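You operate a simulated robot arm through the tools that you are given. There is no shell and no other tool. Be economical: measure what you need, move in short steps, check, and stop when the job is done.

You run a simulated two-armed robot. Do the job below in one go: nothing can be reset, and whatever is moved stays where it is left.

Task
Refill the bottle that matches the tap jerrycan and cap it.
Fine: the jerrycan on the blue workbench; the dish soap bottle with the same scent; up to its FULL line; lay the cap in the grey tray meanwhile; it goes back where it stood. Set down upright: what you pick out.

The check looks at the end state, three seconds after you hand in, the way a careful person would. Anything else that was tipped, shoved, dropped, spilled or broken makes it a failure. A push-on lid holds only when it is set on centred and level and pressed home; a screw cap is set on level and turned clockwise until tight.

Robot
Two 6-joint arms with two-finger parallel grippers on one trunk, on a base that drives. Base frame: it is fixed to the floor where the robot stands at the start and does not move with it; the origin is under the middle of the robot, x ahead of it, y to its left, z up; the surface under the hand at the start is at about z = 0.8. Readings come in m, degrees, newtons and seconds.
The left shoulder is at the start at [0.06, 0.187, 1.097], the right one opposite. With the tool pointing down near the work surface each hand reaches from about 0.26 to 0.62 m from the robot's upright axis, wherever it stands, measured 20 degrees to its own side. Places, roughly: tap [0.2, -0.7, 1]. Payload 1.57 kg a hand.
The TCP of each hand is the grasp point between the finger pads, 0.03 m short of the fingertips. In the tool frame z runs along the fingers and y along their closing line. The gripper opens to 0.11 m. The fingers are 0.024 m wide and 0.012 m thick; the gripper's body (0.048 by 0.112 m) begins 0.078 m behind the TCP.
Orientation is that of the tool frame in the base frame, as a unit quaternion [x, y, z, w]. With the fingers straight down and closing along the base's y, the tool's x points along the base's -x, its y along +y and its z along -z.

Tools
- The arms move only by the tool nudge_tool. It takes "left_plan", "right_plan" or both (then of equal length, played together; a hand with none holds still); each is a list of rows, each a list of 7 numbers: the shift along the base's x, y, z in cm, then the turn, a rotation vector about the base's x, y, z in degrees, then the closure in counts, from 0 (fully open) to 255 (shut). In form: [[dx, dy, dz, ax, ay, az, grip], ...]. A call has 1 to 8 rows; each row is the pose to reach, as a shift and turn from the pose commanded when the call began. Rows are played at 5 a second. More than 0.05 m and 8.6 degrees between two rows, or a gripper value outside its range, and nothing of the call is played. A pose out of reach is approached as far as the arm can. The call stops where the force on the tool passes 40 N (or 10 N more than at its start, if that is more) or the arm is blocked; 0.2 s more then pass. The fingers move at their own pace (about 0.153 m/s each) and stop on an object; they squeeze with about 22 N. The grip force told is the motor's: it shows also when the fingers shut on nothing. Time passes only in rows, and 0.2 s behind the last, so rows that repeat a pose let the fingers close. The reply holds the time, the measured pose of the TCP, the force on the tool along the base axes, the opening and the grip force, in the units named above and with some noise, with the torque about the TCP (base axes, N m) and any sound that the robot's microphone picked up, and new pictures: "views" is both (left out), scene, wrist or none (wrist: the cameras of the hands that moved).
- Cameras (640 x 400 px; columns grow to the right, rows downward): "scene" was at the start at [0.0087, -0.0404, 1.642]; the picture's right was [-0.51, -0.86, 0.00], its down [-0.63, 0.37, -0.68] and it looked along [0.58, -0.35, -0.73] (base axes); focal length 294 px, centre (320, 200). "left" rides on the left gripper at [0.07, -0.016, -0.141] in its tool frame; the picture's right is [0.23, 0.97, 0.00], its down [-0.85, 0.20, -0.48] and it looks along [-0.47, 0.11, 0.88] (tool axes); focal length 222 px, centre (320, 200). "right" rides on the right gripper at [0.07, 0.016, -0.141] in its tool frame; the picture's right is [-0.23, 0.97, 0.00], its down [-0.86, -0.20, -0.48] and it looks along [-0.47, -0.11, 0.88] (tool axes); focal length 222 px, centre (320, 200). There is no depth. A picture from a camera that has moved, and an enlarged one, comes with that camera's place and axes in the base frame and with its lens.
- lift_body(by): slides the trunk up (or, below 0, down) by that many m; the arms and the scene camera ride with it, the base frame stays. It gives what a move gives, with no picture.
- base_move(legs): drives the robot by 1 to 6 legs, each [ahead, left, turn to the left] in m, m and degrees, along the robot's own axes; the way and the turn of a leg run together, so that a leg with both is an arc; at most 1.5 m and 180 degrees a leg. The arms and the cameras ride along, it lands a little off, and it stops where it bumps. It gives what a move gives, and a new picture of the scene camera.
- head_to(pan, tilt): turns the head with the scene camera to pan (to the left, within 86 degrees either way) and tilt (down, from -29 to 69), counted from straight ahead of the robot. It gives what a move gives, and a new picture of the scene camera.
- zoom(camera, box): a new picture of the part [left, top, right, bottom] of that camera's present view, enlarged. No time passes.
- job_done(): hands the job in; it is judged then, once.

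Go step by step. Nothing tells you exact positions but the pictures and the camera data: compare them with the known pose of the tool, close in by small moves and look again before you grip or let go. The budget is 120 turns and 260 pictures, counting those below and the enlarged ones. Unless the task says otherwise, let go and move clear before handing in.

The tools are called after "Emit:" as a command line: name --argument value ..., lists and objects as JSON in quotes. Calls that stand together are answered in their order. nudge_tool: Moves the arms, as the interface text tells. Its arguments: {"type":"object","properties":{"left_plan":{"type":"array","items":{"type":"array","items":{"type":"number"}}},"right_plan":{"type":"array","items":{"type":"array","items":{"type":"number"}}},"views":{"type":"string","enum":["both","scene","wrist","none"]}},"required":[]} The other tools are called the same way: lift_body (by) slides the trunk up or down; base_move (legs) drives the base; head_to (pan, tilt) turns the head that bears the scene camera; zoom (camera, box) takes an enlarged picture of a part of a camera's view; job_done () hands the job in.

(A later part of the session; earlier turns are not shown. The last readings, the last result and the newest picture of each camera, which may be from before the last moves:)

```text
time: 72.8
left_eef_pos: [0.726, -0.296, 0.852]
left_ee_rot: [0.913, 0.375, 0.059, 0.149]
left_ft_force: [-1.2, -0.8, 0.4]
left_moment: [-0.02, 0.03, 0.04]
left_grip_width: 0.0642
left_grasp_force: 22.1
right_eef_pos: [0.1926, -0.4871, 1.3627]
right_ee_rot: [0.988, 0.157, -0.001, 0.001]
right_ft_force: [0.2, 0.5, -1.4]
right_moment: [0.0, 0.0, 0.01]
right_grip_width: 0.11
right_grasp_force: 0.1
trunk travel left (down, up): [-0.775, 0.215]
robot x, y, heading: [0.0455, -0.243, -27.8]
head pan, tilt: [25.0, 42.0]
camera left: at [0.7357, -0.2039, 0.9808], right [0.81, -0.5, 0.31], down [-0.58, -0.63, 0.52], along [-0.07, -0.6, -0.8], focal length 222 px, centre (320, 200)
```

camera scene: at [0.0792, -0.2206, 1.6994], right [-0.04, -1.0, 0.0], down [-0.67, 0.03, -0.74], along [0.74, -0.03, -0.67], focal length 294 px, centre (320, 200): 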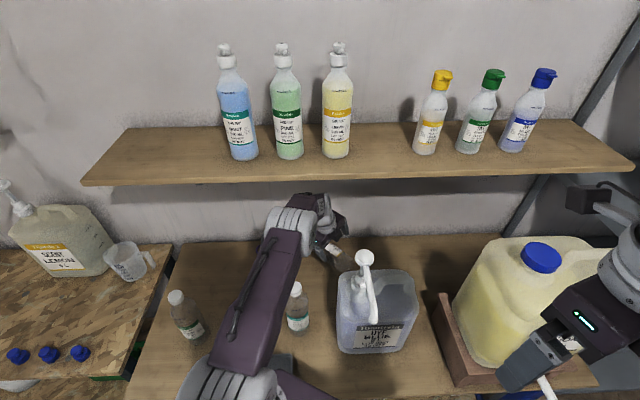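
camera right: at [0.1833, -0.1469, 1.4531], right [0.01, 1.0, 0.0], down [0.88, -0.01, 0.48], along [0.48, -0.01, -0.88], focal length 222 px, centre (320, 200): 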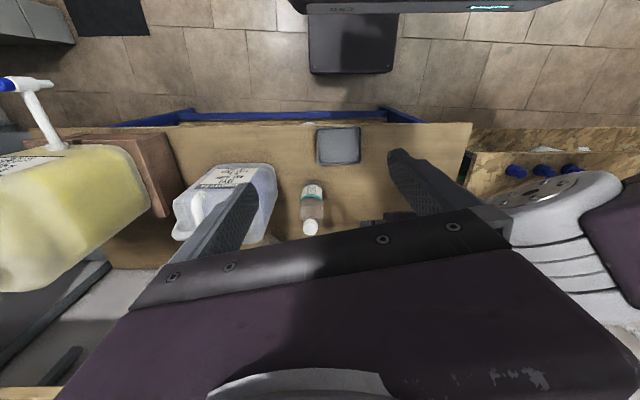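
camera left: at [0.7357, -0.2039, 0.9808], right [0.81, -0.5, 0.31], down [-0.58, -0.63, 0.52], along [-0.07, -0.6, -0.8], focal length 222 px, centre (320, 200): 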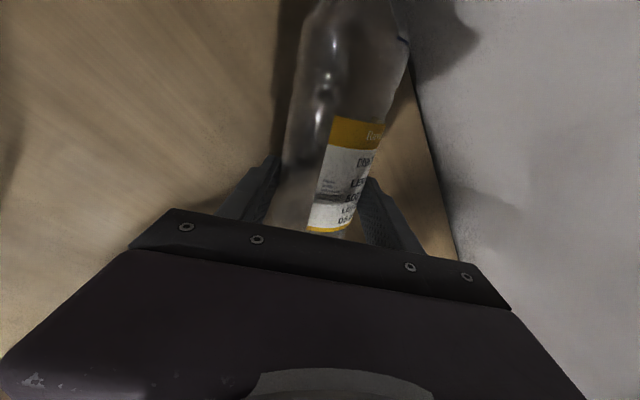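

Gripped at the same width (64 mm). I lift 5 cm and bring it back out by the same lane.

Emit:
nudge_tool --left_plan '[[0, 0, 2.5, 0, 0, 0, 255], [0, 0, 5, 0, 0, 0, 255], [-2, 4, 5, 0, 0, 0, 255], [-4, 8, 5, 0, 0, 0, 255], [-5, 12, 5, 0, 0, 0, 255], [-6, 16, 5, 0, 0, 0, 255], [-8, 20.5, 5.5, 0, 0, 0, 255], [-11, 24, 6.5, 0, 0, 0, 255]]'

```text
time: 74.6
left_eef_pos: [0.6548, -0.066, 0.9353]
left_ee_rot: [0.913, 0.383, 0.049, 0.132]
left_ft_force: [-0.5, 0.5, -0.1]
left_moment: [0.0, -0.01, 0.01]
left_grip_width: 0.0638
left_grasp_force: 21.9
left hand out of reach, approached as far as the arm can: row 7, 8
right_eef_pos: [0.1926, -0.4852, 1.3613]
right_ee_rot: [0.988, 0.157, 0.001, 0.0]
right_ft_force: [-0.7, -0.2, 0.3]
right_moment: [0.0, -0.04, 0.02]
right_grip_width: 0.1099
right_grasp_force: 0.0
trunk travel left (down, up): [-0.775, 0.215]
robot x, y, heading: [0.0485, -0.2428, -27.7]
head pan, tilt: [25.0, 42.0]
camera scene: at [0.0765, -0.2193, 1.6994], right [-0.04, -1.0, 0.0], down [-0.67, 0.03, -0.74], along [0.74, -0.03, -0.67], focal length 294 px, centre (320, 200)
camera left: at [0.6666, 0.0236, 1.0642], right [0.83, -0.49, 0.27], down [-0.56, -0.64, 0.53], along [-0.09, -0.58, -0.81], focal length 222 px, centre (320, 200)
```

scene: 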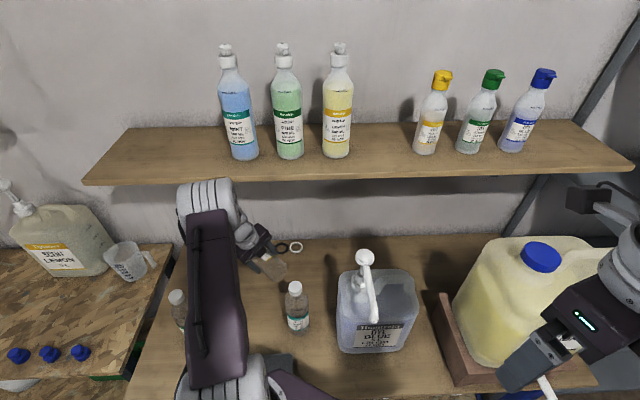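
left: 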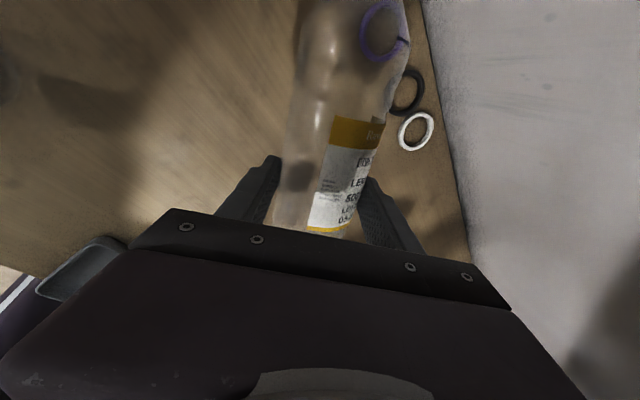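

Emit:
nudge_tool --left_plan '[[0, 0, 0, 4.7, 4.7, 0, 255], [0, 0, 0, 9.4, 9.4, 0, 255], [0, 0, 0, 14.1, 14.1, 0, 255], [-3, 2, 1, 14.1, 14.1, 0, 255], [-6, 4, 2, 14.1, 14.1, 0, 255], [-9, 6, 3, 14.1, 14.1, 0, 255]]'

```text
time: 76.0
left_eef_pos: [0.5629, -0.0076, 0.9645]
left_ee_rot: [0.925, 0.38, -0.008, -0.012]
left_ft_force: [-0.1, -0.6, -1.0]
left_moment: [-0.03, 0.01, 0.0]
left_grip_width: 0.0639
left_grasp_force: 21.9
right_eef_pos: [0.1926, -0.4859, 1.362]
right_ee_rot: [0.988, 0.157, 0.0, 0.001]
right_ft_force: [0.0, -0.4, -0.7]
right_moment: [0.01, 0.0, 0.02]
right_grip_width: 0.1099
right_grasp_force: 0.1
trunk travel left (down, up): [-0.775, 0.215]
robot x, y, heading: [0.0471, -0.2406, -27.6]
head pan, tilt: [25.0, 42.0]
camera scene: at [0.0772, -0.2194, 1.6994], right [-0.04, -1.0, 0.0], down [-0.67, 0.03, -0.74], along [0.74, -0.03, -0.67], focal length 294 px, centre (320, 200)
camera left: at [0.6058, 0.0518, 1.1046], right [0.85, -0.53, -0.03], down [-0.45, -0.75, 0.48], along [-0.28, -0.39, -0.88], focal length 222 px, centre (320, 200)
```

scene: 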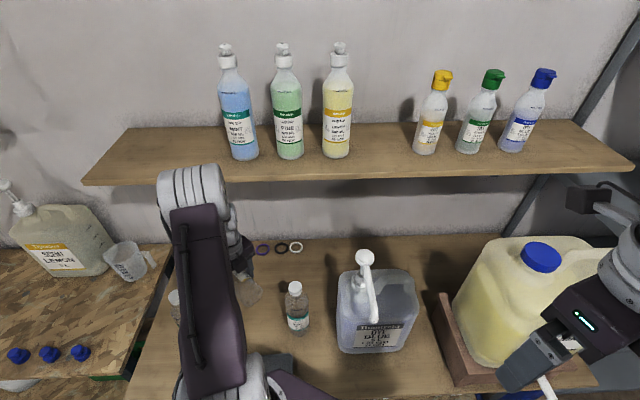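
left: 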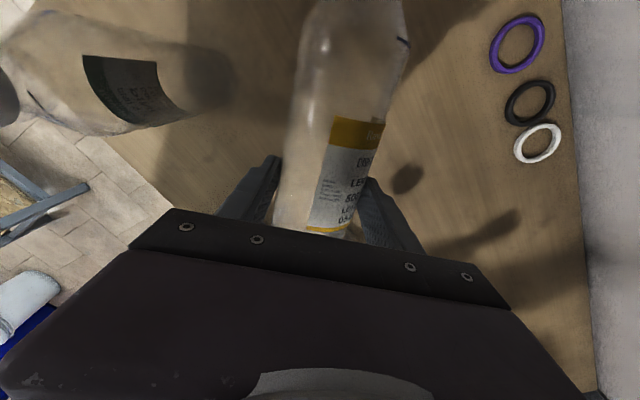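

The bottle is out over the free table. I pull back from the shelf and raise it above the other bottles' tops.

Emit:
nudge_tool --left_plan '[[-4, -0.5, 0, 0, 0, 0, 255], [-8, -1, 1, 0, 0, 0, 255], [-8, -1, 5, 0, 0, 0, 255], [-8, -1, 9.5, 0, 0, 0, 255], [-8, -1, 14, 0, 0, 0, 255], [-8, -1, 18.5, 0, 0, 0, 255], [-8, -1, 22, 0, 0, 0, 255]]' --views "scene"

Emit:
base_move --legs '[[-0.2, 0, 0]]'

```text
time: 77.6
left_eef_pos: [0.484, -0.0181, 1.1858]
left_ee_rot: [0.924, 0.381, -0.008, -0.012]
left_ft_force: [0.0, -0.2, -0.1]
left_moment: [0.0, 0.0, 0.01]
left_grip_width: 0.064
left_grasp_force: 21.6
right_eef_pos: [0.1927, -0.4871, 1.3621]
right_ee_rot: [0.987, 0.158, 0.0, 0.0]
right_ft_force: [0.1, -0.2, 0.9]
right_moment: [0.02, 0.0, -0.02]
right_grip_width: 0.1102
right_grasp_force: 0.1
trunk travel left (down, up): [-0.775, 0.215]
robot x, y, heading: [0.0427, -0.2441, -27.9]
head pan, tilt: [25.0, 42.0]
camera scene: at [0.0771, -0.2202, 1.6994], right [-0.04, -1.0, 0.0], down [-0.67, 0.03, -0.74], along [0.74, -0.03, -0.67], focal length 294 px, centre (320, 200)
```

scene: 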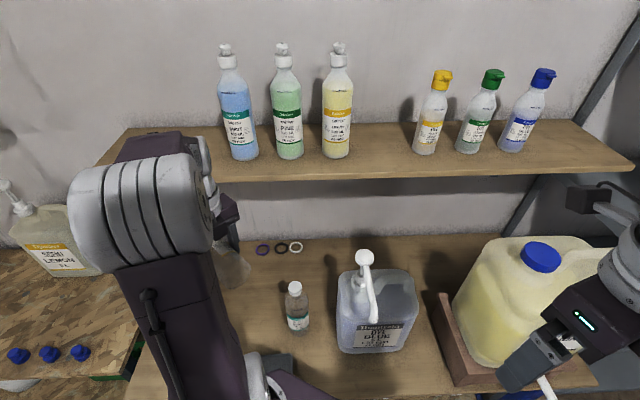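

```text
time: 79.2
left_eef_pos: [0.3135, 0.0731, 1.1841]
left_ee_rot: [0.925, 0.38, -0.008, -0.012]
left_ft_force: [0.6, 0.9, -0.4]
left_moment: [-0.01, 0.05, -0.02]
left_grip_width: 0.0641
left_grasp_force: 21.8
right_eef_pos: [0.0198, -0.3952, 1.3612]
right_ee_rot: [0.988, 0.156, -0.001, 0.0]
right_ft_force: [-0.1, -0.2, 0.1]
right_moment: [0.02, 0.04, 0.02]
right_grip_width: 0.1101
right_grasp_force: 0.0
trunk travel left (down, up): [-0.775, 0.215]
robot x, y, heading: [-0.1255, -0.149, -27.7]
head pan, tilt: [25.0, 42.0]
camera scene: at [-0.0947, -0.1291, 1.6993], right [-0.05, -1.0, 0.0], down [-0.67, 0.03, -0.74], along [0.74, -0.03, -0.67], focal length 294 px, centre (320, 200)
```

scene: 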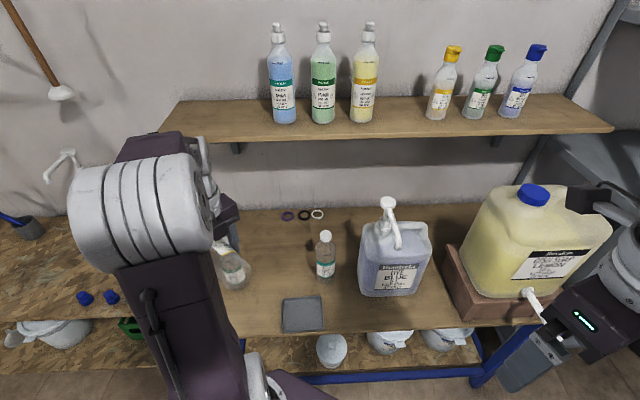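

I turn the robot back square and to its working place.

Emit:
base_move --legs '[[0, 0, 27.7], [0.04, 0.12, 0]]'

Emit:
head_to --pan 0 --tilt 45

```text
time: 81.9
left_eef_pos: [0.1888, 0.3735, 1.185]
left_ee_rot: [0.803, 0.595, -0.009, -0.01]
left_ft_force: [0.1, 0.1, -0.5]
left_moment: [-0.01, 0.03, 0.06]
left_grip_width: 0.0639
left_grasp_force: 22.0
right_eef_pos: [0.1525, -0.1768, 1.3617]
right_ee_rot: [0.92, 0.393, 0.0, -0.001]
right_ft_force: [0.6, 0.5, -0.4]
right_moment: [0.01, -0.04, 0.01]
right_grip_width: 0.1102
right_grasp_force: 0.0
trunk travel left (down, up): [-0.775, 0.215]
robot x, y, heading: [-0.0895, -0.0325, 0.7]
head pan, tilt: [25.0, 42.0]
camera scene: at [-0.075, 0.0024, 1.6995], right [0.43, -0.9, 0.0], down [-0.6, -0.29, -0.74], along [0.67, 0.32, -0.67], focal length 294 px, centre (320, 200)
```

scene: 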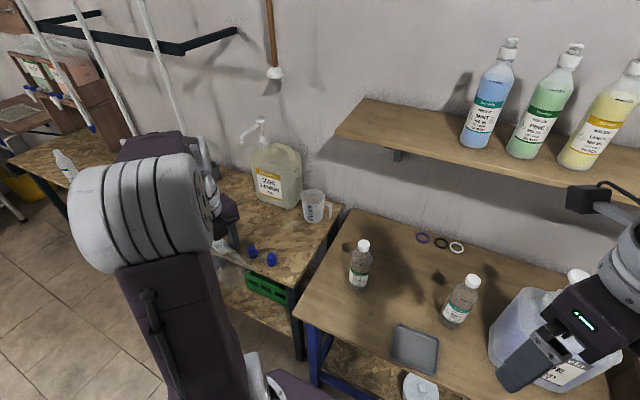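

```text
time: 82.8
left_eef_pos: [0.1913, 0.3764, 1.1832]
left_ee_rot: [0.804, 0.595, -0.011, -0.009]
left_ft_force: [0.9, -0.2, -0.4]
left_moment: [-0.03, 0.01, 0.0]
left_grip_width: 0.0639
left_grasp_force: 22.1
right_eef_pos: [0.1547, -0.1746, 1.3614]
right_ee_rot: [0.919, 0.393, 0.0, 0.0]
right_ft_force: [0.4, 0.0, 0.4]
right_moment: [-0.02, -0.02, -0.01]
right_grip_width: 0.1098
right_grasp_force: 0.0
trunk travel left (down, up): [-0.775, 0.215]
robot x, y, heading: [-0.0898, -0.0316, 0.7]
head pan, tilt: [0.0, 45.0]
camera scene: at [-0.068, -0.0296, 1.6951], right [0.01, -1.0, 0.0], down [-0.71, -0.01, -0.71], along [0.71, 0.01, -0.71], focal length 294 px, centre (320, 200)
```

scene: 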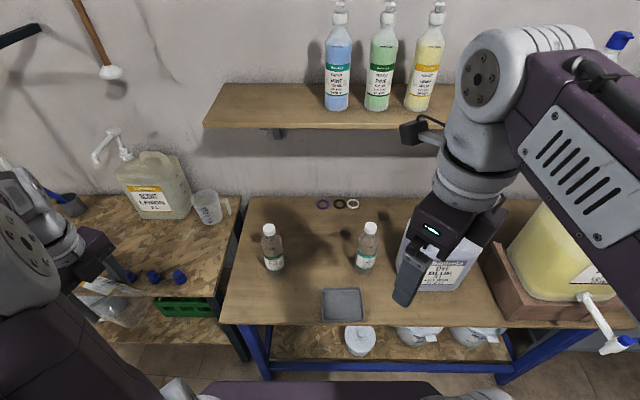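

Now I bring the left hand over the table front, turning its yaw so the bottle points straight ahead.

Emit:
nudge_tool --left_plan '[[2.4, -3.9, 0, 0, 0, -8, 255], [4.8, -7.8, 0, 0, 0, -16, 255], [7.2, -11.7, 0, 0, 0, -24, 255], [9.6, -15.6, 0, 0, 0, -32, 255], [12, -19.5, 0, 0, 0, -40, 255], [14.4, -23.4, 0, 0, 0, -48, 255], [16.8, -27.3, 0, 0, 0, -56, 255], [19.2, -31.2, 0, 0, 0, -64, 255]]' --views "scene"

```text
time: 84.6
left_eef_pos: [0.3834, 0.0618, 1.1853]
left_ee_rot: [0.997, 0.078, -0.005, -0.014]
left_ft_force: [-0.3, 0.1, 0.1]
left_moment: [0.02, 0.04, 0.01]
left_grip_width: 0.064
left_grasp_force: 22.0
right_eef_pos: [0.1557, -0.1777, 1.3621]
right_ee_rot: [0.919, 0.393, 0.0, 0.0]
right_ft_force: [-0.3, -0.4, -0.5]
right_moment: [0.04, 0.02, 0.03]
right_grip_width: 0.1101
right_grasp_force: 0.1
trunk travel left (down, up): [-0.775, 0.215]
robot x, y, heading: [-0.0898, -0.031, 0.4]
head pan, tilt: [0.0, 45.0]
camera scene: at [-0.0662, -0.0325, 1.6951], right [0.01, -1.0, 0.0], down [-0.71, -0.01, -0.71], along [0.71, 0.01, -0.71], focal length 294 px, centre (320, 200)
```

scene: 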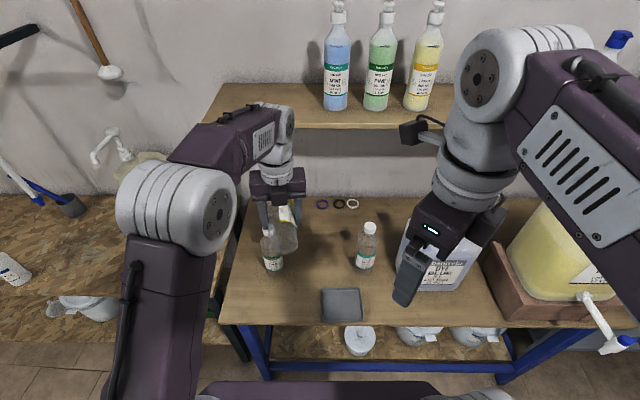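

Now I pitch the hand up so the bottle becomes upright while moving toward y≈0.

Emit:
nudge_tool --left_plan '[[0, -1.5, 0, 1.3, -8.4, 0, 255], [0.5, -3, 0, 2.6, -16.8, 0, 255], [1, -4.5, -1, 3.9, -25.2, 0, 255], [1.5, -6, -2, 5.3, -33.6, 0, 255], [2, -6.5, -4, 6.6, -42, 0, 255], [2.5, -7, -6, 7.9, -50.4, 0, 255], [3, -7, -8, 9.2, -58.8, 0, 255], [3.5, -7, -10, 10.5, -67.2, 0, 255]]'

```text
time: 86.4
left_eef_pos: [0.4181, -0.0087, 1.0848]
left_ee_rot: [0.827, 0.072, 0.554, -0.054]
left_ft_force: [0.4, 0.6, -1.1]
left_moment: [0.02, 0.02, 0.03]
left_grip_width: 0.0637
left_grasp_force: 21.5
right_eef_pos: [0.155, -0.176, 1.3606]
right_ee_rot: [0.92, 0.393, 0.0, -0.001]
right_ft_force: [0.5, -0.1, 0.1]
right_moment: [0.01, -0.02, -0.01]
right_grip_width: 0.1101
right_grasp_force: 0.1
trunk travel left (down, up): [-0.775, 0.215]
robot x, y, heading: [-0.0876, -0.0312, 0.6]
head pan, tilt: [0.0, 45.0]
camera scene: at [-0.0667, -0.0316, 1.6951], right [0.01, -1.0, 0.0], down [-0.71, -0.01, -0.71], along [0.71, 0.01, -0.71], focal length 294 px, centre (320, 200)
camera left: at [0.3134, -0.0108, 1.2016], right [0.26, -0.94, 0.2], down [-0.72, -0.33, -0.61], along [0.64, 0.01, -0.77], focal length 222 px, centre (320, 200)
```

scene: 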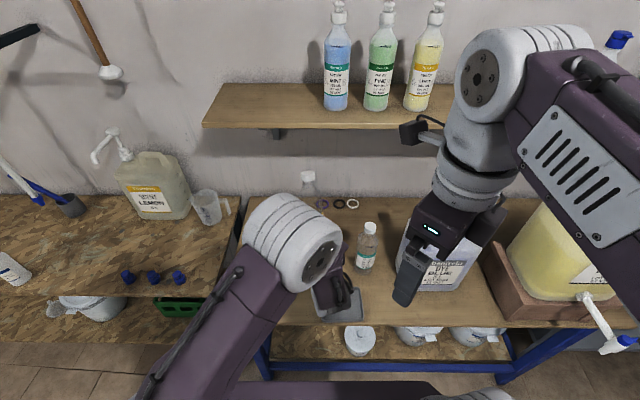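
left: 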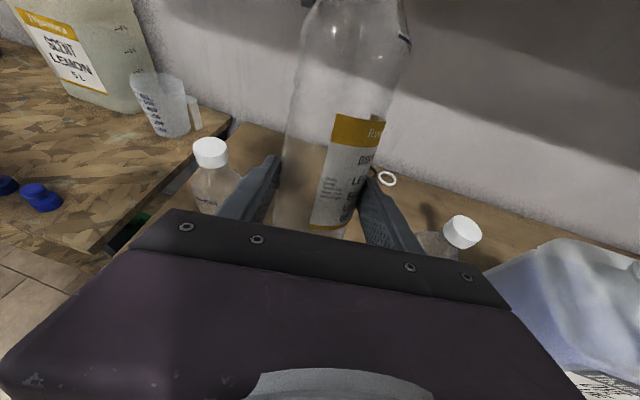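

Emit:
nudge_tool --left_plan '[[0, 0, -3, 1.1, -7.4, 0, 255], [0, 0.5, -6, 2.3, -14.8, 0, 255], [0.5, 0.5, -9, 3.4, -21.9, 0, 255], [0.5, 0.5, -12, 3.4, -21.9, 0, 255]]' --views "none"

Emit:
nudge_tool --left_plan '[[0, 0, 0, 0, 0, -5, 255], [0, 0, 0, 0, 0, -10.3, 255], [0, 0, 0, 0, 0, -10.3, 255]]'

Emit:
zoom --camera "scene" --box '[240, 180, 400, 320]'

```text
time: 87.4
left_eef_pos: [0.4238, -0.002, 0.9648]
left_ee_rot: [0.705, 0.066, 0.704, -0.064]
left_ft_force: [2.0, -0.4, -0.6]
left_moment: [0.03, 0.01, -0.04]
left_grip_width: 0.0638
left_grasp_force: 22.3
right_eef_pos: [0.1544, -0.1758, 1.3627]
right_ee_rot: [0.919, 0.393, -0.001, -0.001]
right_ft_force: [-0.8, -0.2, -0.2]
right_moment: [0.01, -0.02, 0.0]
right_grip_width: 0.11
right_grasp_force: 0.1
trunk travel left (down, up): [-0.775, 0.215]
robot x, y, heading: [-0.0871, -0.0339, 0.5]
head pan, tilt: [0.0, 45.0]
```

```text
time: 88.2
left_eef_pos: [0.4225, -0.0017, 0.9651]
left_ee_rot: [0.708, 0.001, 0.706, 0.0]
left_ft_force: [0.0, 1.1, -0.9]
left_moment: [-0.01, 0.01, 0.02]
left_grip_width: 0.064
left_grasp_force: 22.2
right_eef_pos: [0.1529, -0.1748, 1.3634]
right_ee_rot: [0.919, 0.393, -0.001, -0.001]
right_ft_force: [0.9, -0.2, -0.4]
right_moment: [0.02, 0.0, -0.01]
right_grip_width: 0.1102
right_grasp_force: 0.1
trunk travel left (down, up): [-0.775, 0.215]
robot x, y, heading: [-0.0919, -0.03, 0.9]
head pan, tilt: [0.0, 45.0]
camera scene: at [-0.0684, -0.0312, 1.6951], right [0.01, -1.0, 0.0], down [-0.71, -0.01, -0.71], along [0.71, 0.01, -0.71], focal length 294 px, centre (320, 200)
camera left: at [0.2822, 0.0148, 1.0341], right [0.0, -0.97, 0.23], down [-0.48, -0.2, -0.85], along [0.88, -0.11, -0.47], focal length 222 px, centre (320, 200)
```

scene: 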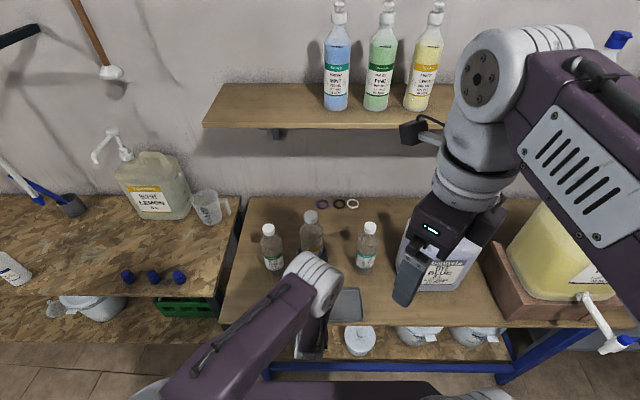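
left: 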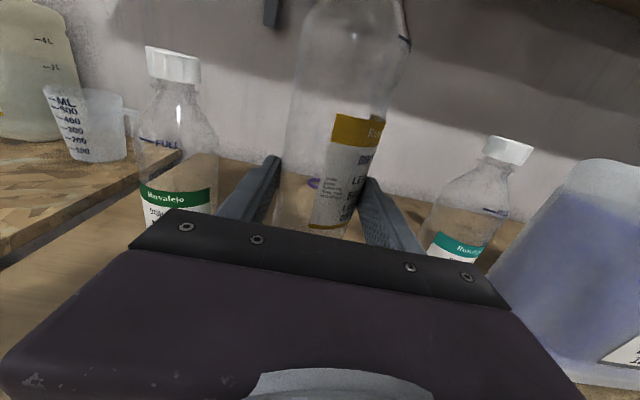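

```text
2.86 times, centred on (320, 250) of scene
camera zoom: at [-0.0684, -0.0312, 1.6951], right [0.01, -1.0, 0.0], down [-0.71, -0.01, -0.71], along [0.71, 0.01, -0.71], focal length 840 px, centre (320, 57)
```

zoom: 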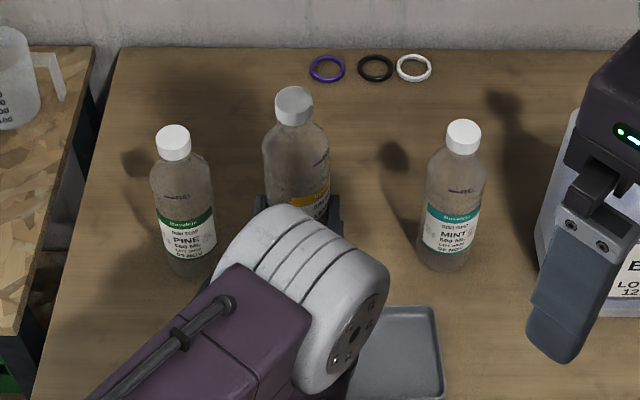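

The bottle is upright in the hand with the cap still on. I move it a little nearer and lower it to the table, feeling for contact.

Emit:
nudge_tool --left_plan '[[-1, 0.3, -3, 0, 0, 0, 255], [-2.5, 0.5, -6, 0, 0, 0, 255], [-2.5, 0.5, -8.5, 0, 0, 0, 255], [-2.5, 0.5, -9.2, 0, 0, 0, 255], [-2.5, 0.5, -9.6, 0, 0, 0, 255]]' --views "wrist"

```text
time: 89.4
left_eef_pos: [0.3974, 0.0029, 0.8692]
left_ee_rot: [0.708, 0.002, 0.706, 0.0]
left_ft_force: [0.4, 0.8, -1.1]
left_moment: [0.0, 0.0, 0.0]
left_grip_width: 0.0641
left_grasp_force: 21.7
right_eef_pos: [0.1538, -0.1749, 1.3624]
right_ee_rot: [0.919, 0.393, 0.0, 0.0]
right_ft_force: [0.4, 0.9, -0.1]
right_moment: [-0.02, -0.01, 0.04]
right_grip_width: 0.11
right_grasp_force: 0.1
trunk travel left (down, up): [-0.775, 0.215]
robot x, y, heading: [-0.0894, -0.0291, 0.7]
head pan, tilt: [0.0, 45.0]
camera left: at [0.257, 0.0201, 0.938], right [0.0, -0.97, 0.23], down [-0.48, -0.2, -0.85], along [0.88, -0.11, -0.47], focal length 222 px, centre (320, 200)
```

left: 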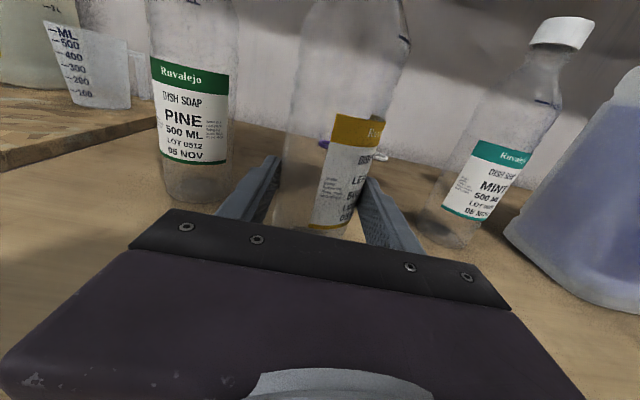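

Emit:
nudge_tool --left_plan '[[0, 0, -0.3, 0, 0, 0, 255], [0, 0, -0.6, 0, 0, 0, 255], [0, 0, -0.9, 0, 0, 0, 255]]' --views "none"

```text
time: 90.2
left_eef_pos: [0.3959, 0.0025, 0.863]
left_ee_rot: [0.706, 0.002, 0.709, 0.001]
left_ft_force: [2.3, 2.2, 23.0]
left_moment: [0.12, -0.6, -0.04]
left_grip_width: 0.0642
left_grasp_force: 22.1
right_eef_pos: [0.1508, -0.1752, 1.3623]
right_ee_rot: [0.92, 0.393, 0.001, 0.0]
right_ft_force: [0.9, 0.7, 0.1]
right_moment: [0.05, -0.02, -0.03]
right_grip_width: 0.1101
right_grasp_force: 0.1
trunk travel left (down, up): [-0.775, 0.215]
robot x, y, heading: [-0.09, -0.0322, 0.8]
head pan, tilt: [0.0, 45.0]
```

Contact made. I ease off slightly and locate the cap precisely.

Emit:
nudge_tool --left_plan '[[0, 0, 0.35, 0, 0, 0, 255], [0, 0, 0.35, 0, 0, 0, 255]]' --views "none"

Emit:
zoom --camera "scene" --box '[260, 200, 380, 310]'

Emit:
nudge_tool --right_plan '[[4.5, 0, 0, 0, 0, 0, 0], [9, 1, 0, 0, 0, 0, 0], [12.5, 4, -1, 0, 0, 0, 0], [15.5, 7.5, -2, 0, 0, 0, 0], [18.5, 11, -3, 0, 0, 0, 0], [21.5, 14, -4, 0, 0, 0, 0], [24, 17.5, -6, 0, 0, 0, 0]]'

```text
time: 90.8
left_eef_pos: [0.3951, 0.0034, 0.8625]
left_ee_rot: [0.708, 0.001, 0.706, 0.0]
left_ft_force: [1.6, -2.6, 8.4]
left_moment: [-0.2, -0.38, -0.1]
left_grip_width: 0.0638
left_grasp_force: 22.6
right_eef_pos: [0.1536, -0.1756, 1.3631]
right_ee_rot: [0.92, 0.393, 0.0, 0.001]
right_ft_force: [0.3, -0.5, 1.0]
right_moment: [0.0, -0.01, -0.02]
right_grip_width: 0.11
right_grasp_force: 0.0
trunk travel left (down, up): [-0.775, 0.215]
robot x, y, heading: [-0.0912, -0.0318, 0.9]
head pan, tilt: [0.0, 45.0]
```

```text
3.64 times, centred on (320, 255) of scene
camera zoom: at [-0.0694, -0.0312, 1.6949], right [0.01, -1.0, 0.0], down [-0.71, -0.01, -0.71], along [0.71, 0.01, -0.71], focal length 1068 px, centre (320, 0)
```

zoom: 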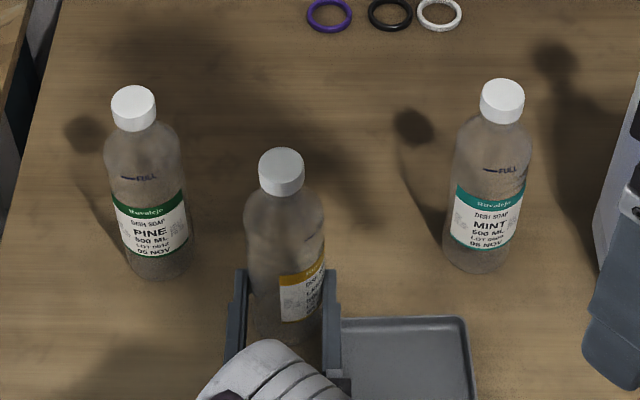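

```text
time: 92.4
left_eef_pos: [0.3956, 0.0053, 0.8636]
left_ee_rot: [0.709, 0.001, 0.706, 0.001]
left_ft_force: [0.0, -0.1, -0.2]
left_moment: [0.03, -0.02, 0.02]
left_grip_width: 0.0638
left_grasp_force: 22.5
right_eef_pos: [0.3772, -0.0156, 1.2983]
right_ee_rot: [0.92, 0.393, -0.001, 0.0]
right_ft_force: [0.1, 0.2, -0.6]
right_moment: [0.0, 0.0, 0.02]
right_grip_width: 0.1099
right_grasp_force: 0.1
right hand out of reach, approached as far as the arm can: row 7
trunk travel left (down, up): [-0.775, 0.215]
robot x, y, heading: [-0.09, -0.0312, 0.7]
head pan, tilt: [0.0, 45.0]
camera scene: at [-0.0686, -0.0298, 1.6951], right [0.01, -1.0, 0.0], down [-0.71, -0.01, -0.71], along [0.71, 0.01, -0.71], focal length 294 px, centre (320, 200)
camera right: at [0.4365, 0.0243, 1.4405], right [0.55, -0.84, 0.0], down [-0.73, -0.48, 0.48], along [-0.4, -0.26, -0.88], focal length 222 px, centre (320, 200)
```

scene: 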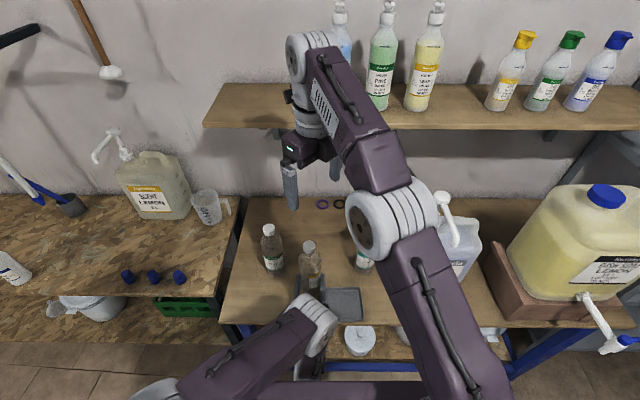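
right: 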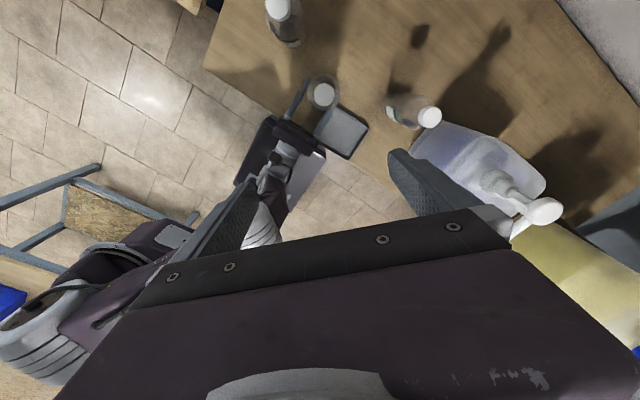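

Cap top at about [0.419, 0.006, 1.031]. I lower the right hand toward it.

Emit:
nudge_tool --right_plan '[[0.5, 0, -4, 0, 0, 0, 0], [1, 0, -8, 0, 0, 0, 0], [1.5, 0, -12, 0, 0, 0, 0], [2, 0, -16, 0, 0, 0, 40]]'

Emit:
zoom --camera "right" --box '[220, 60, 420, 220]'

Emit:
zoom --camera "scene" --box '[260, 180, 380, 290]'

```text
time: 93.4
left_eef_pos: [0.3963, 0.0047, 0.8639]
left_ee_rot: [0.709, 0.002, 0.706, -0.001]
left_ft_force: [0.3, 0.0, -0.3]
left_moment: [0.02, 0.03, -0.02]
left_grip_width: 0.0636
left_grasp_force: 22.1
right_eef_pos: [0.396, -0.0163, 1.1394]
right_ee_rot: [0.919, 0.394, -0.002, -0.002]
right_ft_force: [0.0, -0.5, -0.5]
right_moment: [0.0, 0.05, 0.0]
right_grip_width: 0.0925
right_grasp_force: 0.0
trunk travel left (down, up): [-0.775, 0.215]
robot x, y, heading: [-0.0857, -0.0318, 0.6]
head pan, tilt: [0.0, 45.0]
camera scene: at [-0.0669, -0.0303, 1.6951], right [0.01, -1.0, 0.0], down [-0.71, -0.01, -0.71], along [0.71, 0.01, -0.71], focal length 294 px, centre (320, 200)
camera right: at [0.4553, 0.0233, 1.2814], right [0.55, -0.84, 0.0], down [-0.73, -0.48, 0.48], along [-0.4, -0.26, -0.88], focal length 222 px, centre (320, 200)
```

scene: 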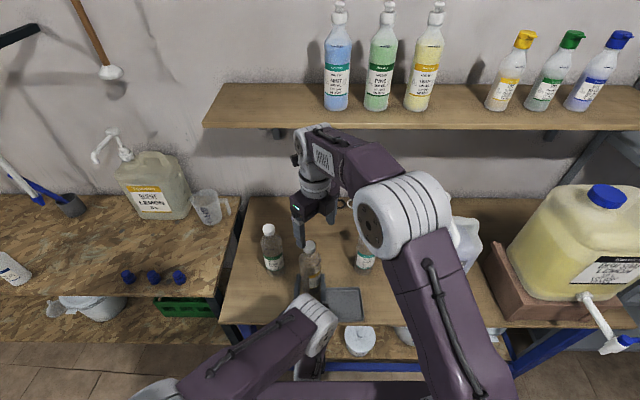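
right: 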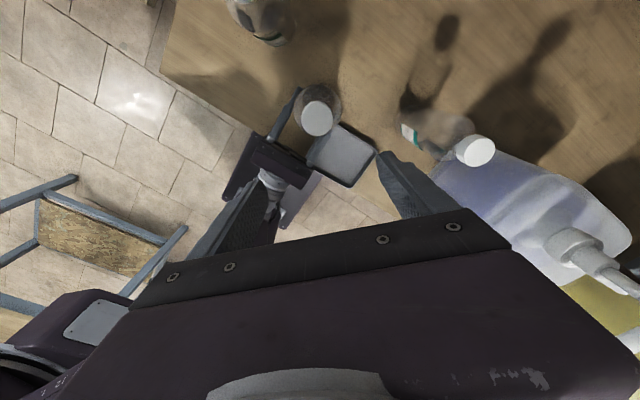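

```text
2.50 times, centred on (320, 140) of right
camera zoom: at [0.4553, 0.0233, 1.2814], right [0.55, -0.84, 0.0], down [-0.73, -0.48, 0.48], along [-0.4, -0.26, -0.88], focal length 555 px, centre (320, 350)
```

zoom: 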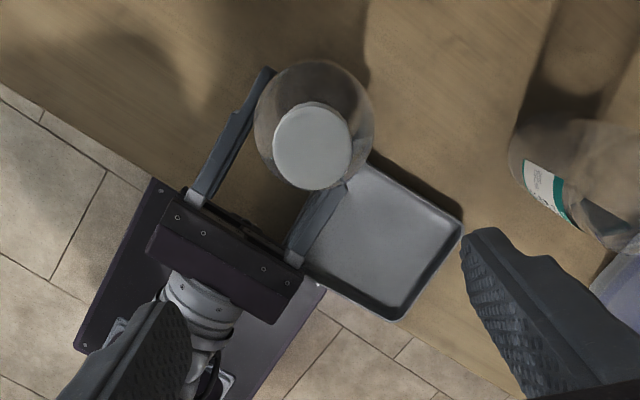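

```text
3.64 times, centred on (320, 235) of scene
camera zoom: at [-0.0669, -0.0303, 1.6951], right [0.01, -1.0, 0.0], down [-0.71, -0.01, -0.71], along [0.71, 0.01, -0.71], focal length 1068 px, centre (320, 73)
```

zoom: 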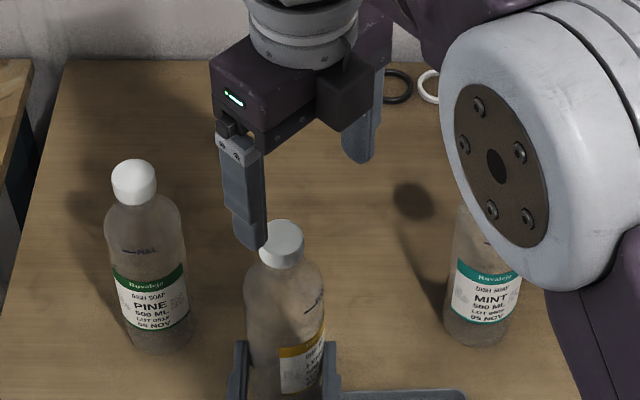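

Cap top refined: [0.422, 0.006, 1.027]. I centre above it and descend.

Emit:
nudge_tool --right_plan '[[2.6, 2.2, -1, 0, 0, 0, 40], [2.6, 2.2, -4, 0, 0, 0, 40], [2.6, 2.2, -7, 0, 0, 0, 40], [2.6, 2.2, -7, 0, 0, 0, 40]]' --views "none"

Emit:
zoom --camera "right" --box '[220, 100, 420, 240]'

Emit:
zoom --camera "scene" --box '[270, 190, 370, 280]'

```text
time: 94.4
left_eef_pos: [0.3956, 0.0054, 0.8631]
left_ee_rot: [0.709, 0.002, 0.706, 0.0]
left_ft_force: [0.6, -0.2, -1.0]
left_moment: [-0.01, 0.02, 0.01]
left_grip_width: 0.0639
left_grasp_force: 22.2
right_eef_pos: [0.4214, 0.0077, 1.0682]
right_ee_rot: [0.919, 0.393, 0.0, 0.0]
right_ft_force: [-0.8, 0.1, 0.1]
right_moment: [0.0, 0.03, -0.03]
right_grip_width: 0.0925
right_grasp_force: 0.1
trunk travel left (down, up): [-0.775, 0.215]
robot x, y, heading: [-0.088, -0.0319, 0.7]
head pan, tilt: [0.0, 45.0]
```

```text
2.86 times, centred on (320, 170) of right
camera zoom: at [0.4815, 0.0464, 1.2113], right [0.55, -0.84, 0.0], down [-0.73, -0.48, 0.48], along [-0.4, -0.26, -0.88], focal length 635 px, centre (320, 286)
```

zoom: 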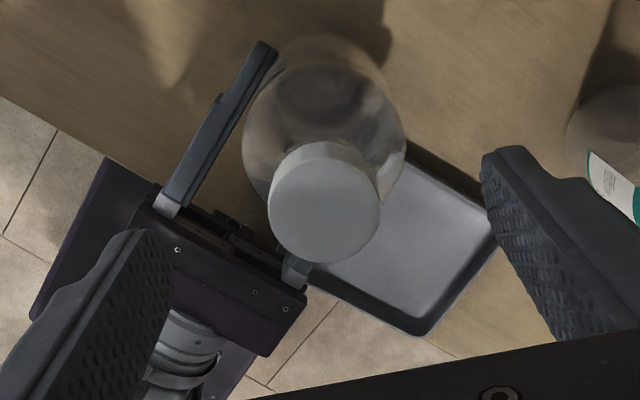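

```text
4.44 times, centred on (320, 235) of scene
camera zoom: at [-0.0675, -0.0301, 1.6951], right [0.01, -1.0, 0.0], down [-0.71, -0.01, -0.71], along [0.71, 0.01, -0.71], focal length 1306 px, centre (320, 44)
```

zoom: 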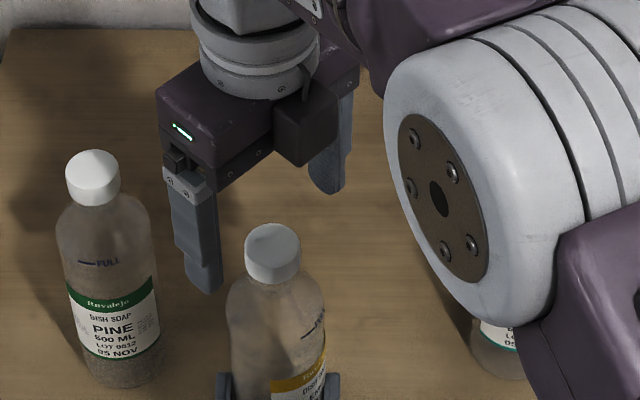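

Emit:
nudge_tool --right_plan '[[0, -0.1, -1.5, 0, 0, 0, 40], [0, -0.1, -3.1, 0, 0, 0, 40], [0, -0.1, -3.1, 0, 0, 0, 120], [0, -0.1, -3.1, 0, 0, 0, 255], [0, -0.1, -3.1, 0, 0, 0, 255], [0, -0.1, -3.1, 0, 0, 0, 255]]' --views "none"

Emit:
zoom --camera "right" --box '[220, 100, 420, 240]'

Emit:
zoom --camera "scene" --box '[270, 190, 370, 280]'

```text
time: 95.8
left_eef_pos: [0.3963, 0.0054, 0.8641]
left_ee_rot: [0.708, 0.002, 0.706, -0.001]
left_ft_force: [0.9, -0.3, -0.2]
left_moment: [0.0, -0.07, 0.0]
left_grip_width: 0.0636
left_grasp_force: 22.5
right_eef_pos: [0.4214, 0.0059, 1.0385]
right_ee_rot: [0.919, 0.394, 0.0, 0.0]
right_ft_force: [-0.4, -0.1, -0.2]
right_moment: [0.01, -0.02, -0.02]
right_grip_width: 0.0329
right_grasp_force: 21.7
trunk travel left (down, up): [-0.775, 0.215]
robot x, y, heading: [-0.0906, -0.0341, 0.7]
head pan, tilt: [0.0, 45.0]
```

```text
2.86 times, centred on (320, 170) of right
camera zoom: at [0.4811, 0.0448, 1.1808], right [0.55, -0.84, 0.0], down [-0.73, -0.48, 0.48], along [-0.4, -0.26, -0.88], focal length 635 px, centre (320, 286)
```

zoom: 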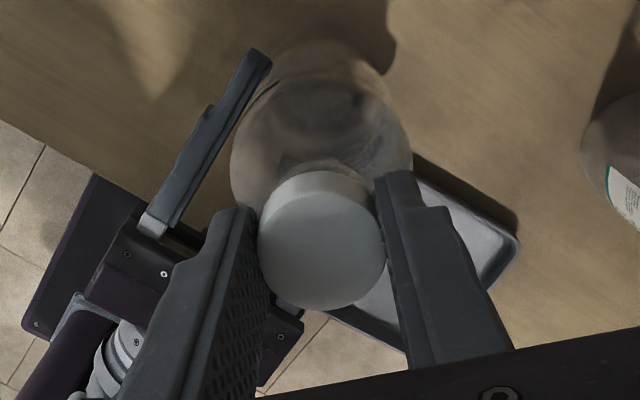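

```text
4.44 times, centred on (320, 235) of scene
camera zoom: at [-0.0681, -0.0306, 1.6951], right [0.01, -1.0, 0.0], down [-0.71, -0.01, -0.71], along [0.71, 0.01, -0.71], focal length 1306 px, centre (320, 44)
```

zoom: 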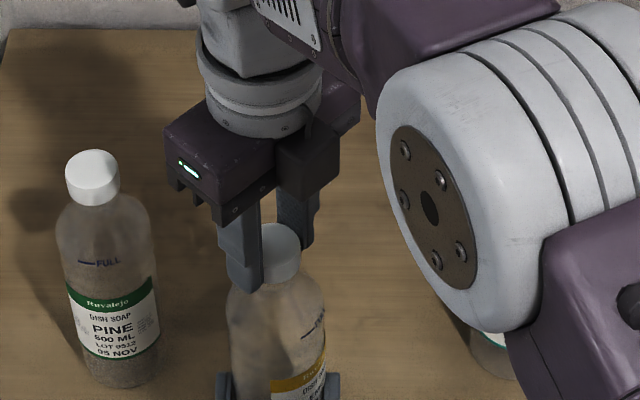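

Gripped with no side load. I unscrew counterclockwise.

Emit:
nudge_tool --right_plan '[[0, 0, 0.01, 0, 0, 8, 255], [0, 0, 0.02, 0, 0, 16, 255], [0, 0, 0.03, 0, 0, 24, 255], [0, 0, 0.04, 0, 0, 32, 255], [0, 0, 0.05, 0, 0, 40, 255], [0, 0, 0.06, 0, 0, 48, 255], [0, 0, 0.07, 0, 0, 56, 255], [0, 0, 0.08, 0, 0, 64, 255]]' --views "none"

Emit:
nudge_tool --right_plan '[[0, 0, 0.01, 0, 0, 8, 255], [0, 0, 0.02, 0, 0, 16, 255], [0, 0, 0.03, 0, 0, 24, 255], [0, 0, 0.04, 0, 0, 32, 255], [0, 0, 0.05, 0, 0, 40, 255], [0, 0, 0.06, 0, 0, 48, 255], [0, 0, 0.07, 0, 0, 56, 255], [0, 0, 0.08, 0, 0, 64, 255]]' --views "scene"

Emit:
zoom --camera "scene" --box '[270, 190, 370, 280]'

```text
time: 97.6
left_eef_pos: [0.3963, 0.0039, 0.8636]
left_ee_rot: [0.709, 0.001, 0.706, 0.001]
left_ft_force: [6.0, -0.9, -1.0]
left_moment: [-0.01, 0.68, -0.01]
left_grip_width: 0.0638
left_grasp_force: 21.9
right_eef_pos: [0.4222, 0.007, 1.0394]
right_ee_rot: [0.57, 0.821, 0.0, -0.001]
right_ft_force: [-6.3, 1.2, -0.4]
right_moment: [0.22, 0.37, 0.01]
right_grip_width: 0.0327
right_grasp_force: 22.1
trunk travel left (down, up): [-0.775, 0.215]
robot x, y, heading: [-0.0918, -0.0335, 0.6]
head pan, tilt: [0.0, 45.0]
```

```text
time: 99.4
left_eef_pos: [0.3963, 0.0038, 0.8635]
left_ee_rot: [0.709, 0.002, 0.705, 0.0]
left_ft_force: [0.0, 0.7, 1.3]
left_moment: [-0.12, 0.08, 0.03]
left_grip_width: 0.0639
left_grasp_force: 22.2
right_eef_pos: [0.4213, 0.0057, 1.04]
right_ee_rot: [0.05, 0.999, -0.002, 0.0]
right_ft_force: [-1.4, -1.0, -0.3]
right_moment: [-0.03, 0.02, -0.02]
right_grip_width: 0.0325
right_grasp_force: 22.0
trunk travel left (down, up): [-0.775, 0.215]
robot x, y, heading: [-0.0887, -0.0315, 0.1]
head pan, tilt: [0.0, 45.0]
camera scene: at [-0.0682, -0.0305, 1.6951], right [0.01, -1.0, 0.0], down [-0.71, -0.01, -0.71], along [0.71, 0.01, -0.71], focal length 294 px, centre (320, 200)
```

scene: 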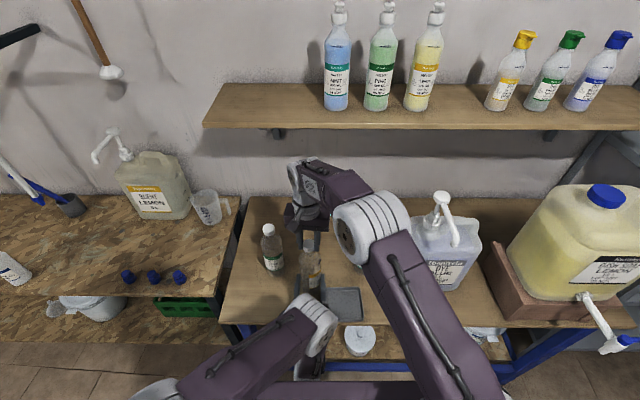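

```text
4.44 times, centred on (320, 235) of scene
camera zoom: at [-0.0682, -0.0305, 1.6951], right [0.01, -1.0, 0.0], down [-0.71, -0.01, -0.71], along [0.71, 0.01, -0.71], focal length 1306 px, centre (320, 44)
```

zoom: 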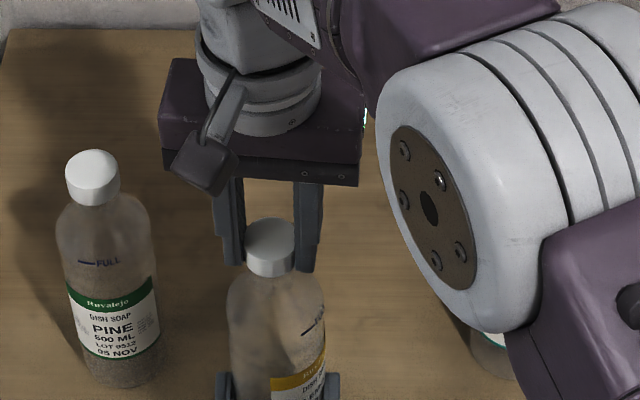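

No vertical load at all; I test whether the cap is free with a small lift.

Emit:
nudge_tool --right_plan '[[0, 0, 0.2, 0, 0, 4, 255], [0, 0, 0.4, 0, 0, 8, 255], [0, 0, 0.4, 0, 0, 8, 255]]' --views "none"

Emit:
zoom --camera "scene" --box '[290, 210, 350, 270]'

```text
time: 100.2
left_eef_pos: [0.3957, 0.0041, 0.8627]
left_ee_rot: [0.708, 0.001, 0.707, -0.001]
left_ft_force: [0.8, 1.7, 0.6]
left_moment: [-0.22, 0.02, 0.06]
left_grip_width: 0.0638
left_grasp_force: 22.2
right_eef_pos: [0.4218, 0.0052, 1.0437]
right_ee_rot: [-0.02, 1.0, 0.001, 0.0]
right_ft_force: [0.1, -1.6, 0.1]
right_moment: [-0.01, 0.02, -0.01]
right_grip_width: 0.0327
right_grasp_force: 21.8
trunk travel left (down, up): [-0.775, 0.215]
robot x, y, heading: [-0.0895, -0.0296, 0.6]
head pan, tilt: [0.0, 45.0]
```

```text
6.67 times, centred on (320, 240) of scene
camera zoom: at [-0.0681, -0.0305, 1.6951], right [0.01, -1.0, 0.0], down [-0.71, -0.01, -0.71], along [0.71, 0.01, -0.71], focal length 1959 px, centre (320, -67)
```

zoom: 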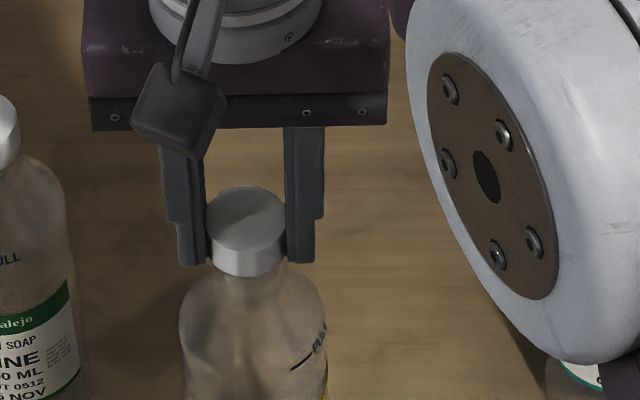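

The cap came free. I lift it and carry it to the grey tray (centre ≈ [0.353, -0.105]).

Emit:
nudge_tool --right_plan '[[0, 0, 2, 0, 0, 0, 255], [0, 0, 5, 0, 0, 0, 255], [0, 0, 8, 0, 0, 0, 255], [-2, -4, 8, 0, 0, 0, 255], [-4.5, -8, 8, 0, 0, 0, 255], [-6.9, -11.8, 8, 0, 0, 0, 255]]'

Emit:
zoom --camera "scene" --box '[270, 210, 410, 340]'

```text
time: 101.6
left_eef_pos: [0.3967, 0.0043, 0.8654]
left_ee_rot: [0.708, 0.002, 0.706, -0.002]
left_ft_force: [-0.1, -0.6, -0.6]
left_moment: [0.0, 0.01, -0.01]
left_grip_width: 0.0642
left_grasp_force: 21.6
right_eef_pos: [0.3524, -0.1113, 1.1246]
right_ee_rot: [-0.02, 1.0, 0.0, 0.001]
right_ft_force: [0.2, -0.8, 0.5]
right_moment: [0.03, -0.03, 0.01]
right_grip_width: 0.0328
right_grasp_force: 22.1
trunk travel left (down, up): [-0.775, 0.215]
robot x, y, heading: [-0.0895, -0.0286, 0.4]
head pan, tilt: [0.0, 45.0]
camera scene: at [-0.0695, -0.032, 1.695], right [0.01, -1.0, 0.0], down [-0.71, -0.01, -0.71], along [0.71, 0.01, -0.71], focal length 294 px, centre (320, 200)
camera right: at [0.2815, -0.098, 1.2657], right [0.19, 0.98, 0.0], down [0.86, -0.17, 0.48], along [0.47, -0.09, -0.88], focal length 222 px, centre (320, 200)
```

scene: 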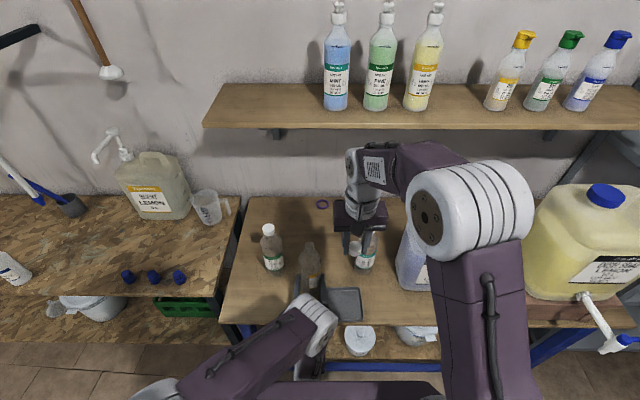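
right: 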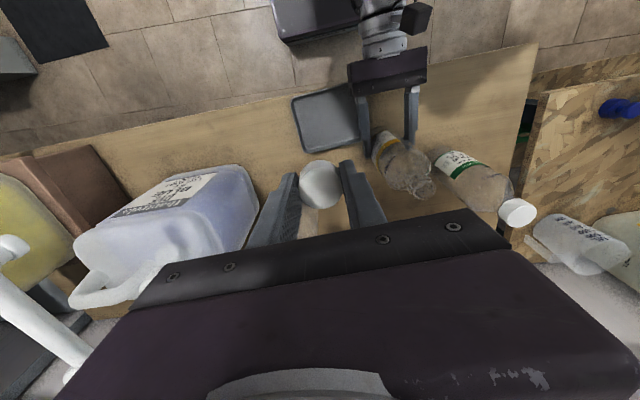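

```text
3.08 times, centred on (340, 275) of scene
camera zoom: at [-0.0695, -0.032, 1.695], right [0.01, -1.0, 0.0], down [-0.71, -0.01, -0.71], along [0.71, 0.01, -0.71], focal length 904 px, centre (258, -31)
```

zoom: 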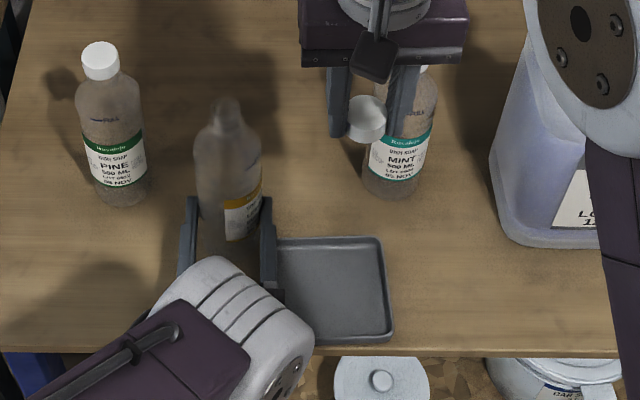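

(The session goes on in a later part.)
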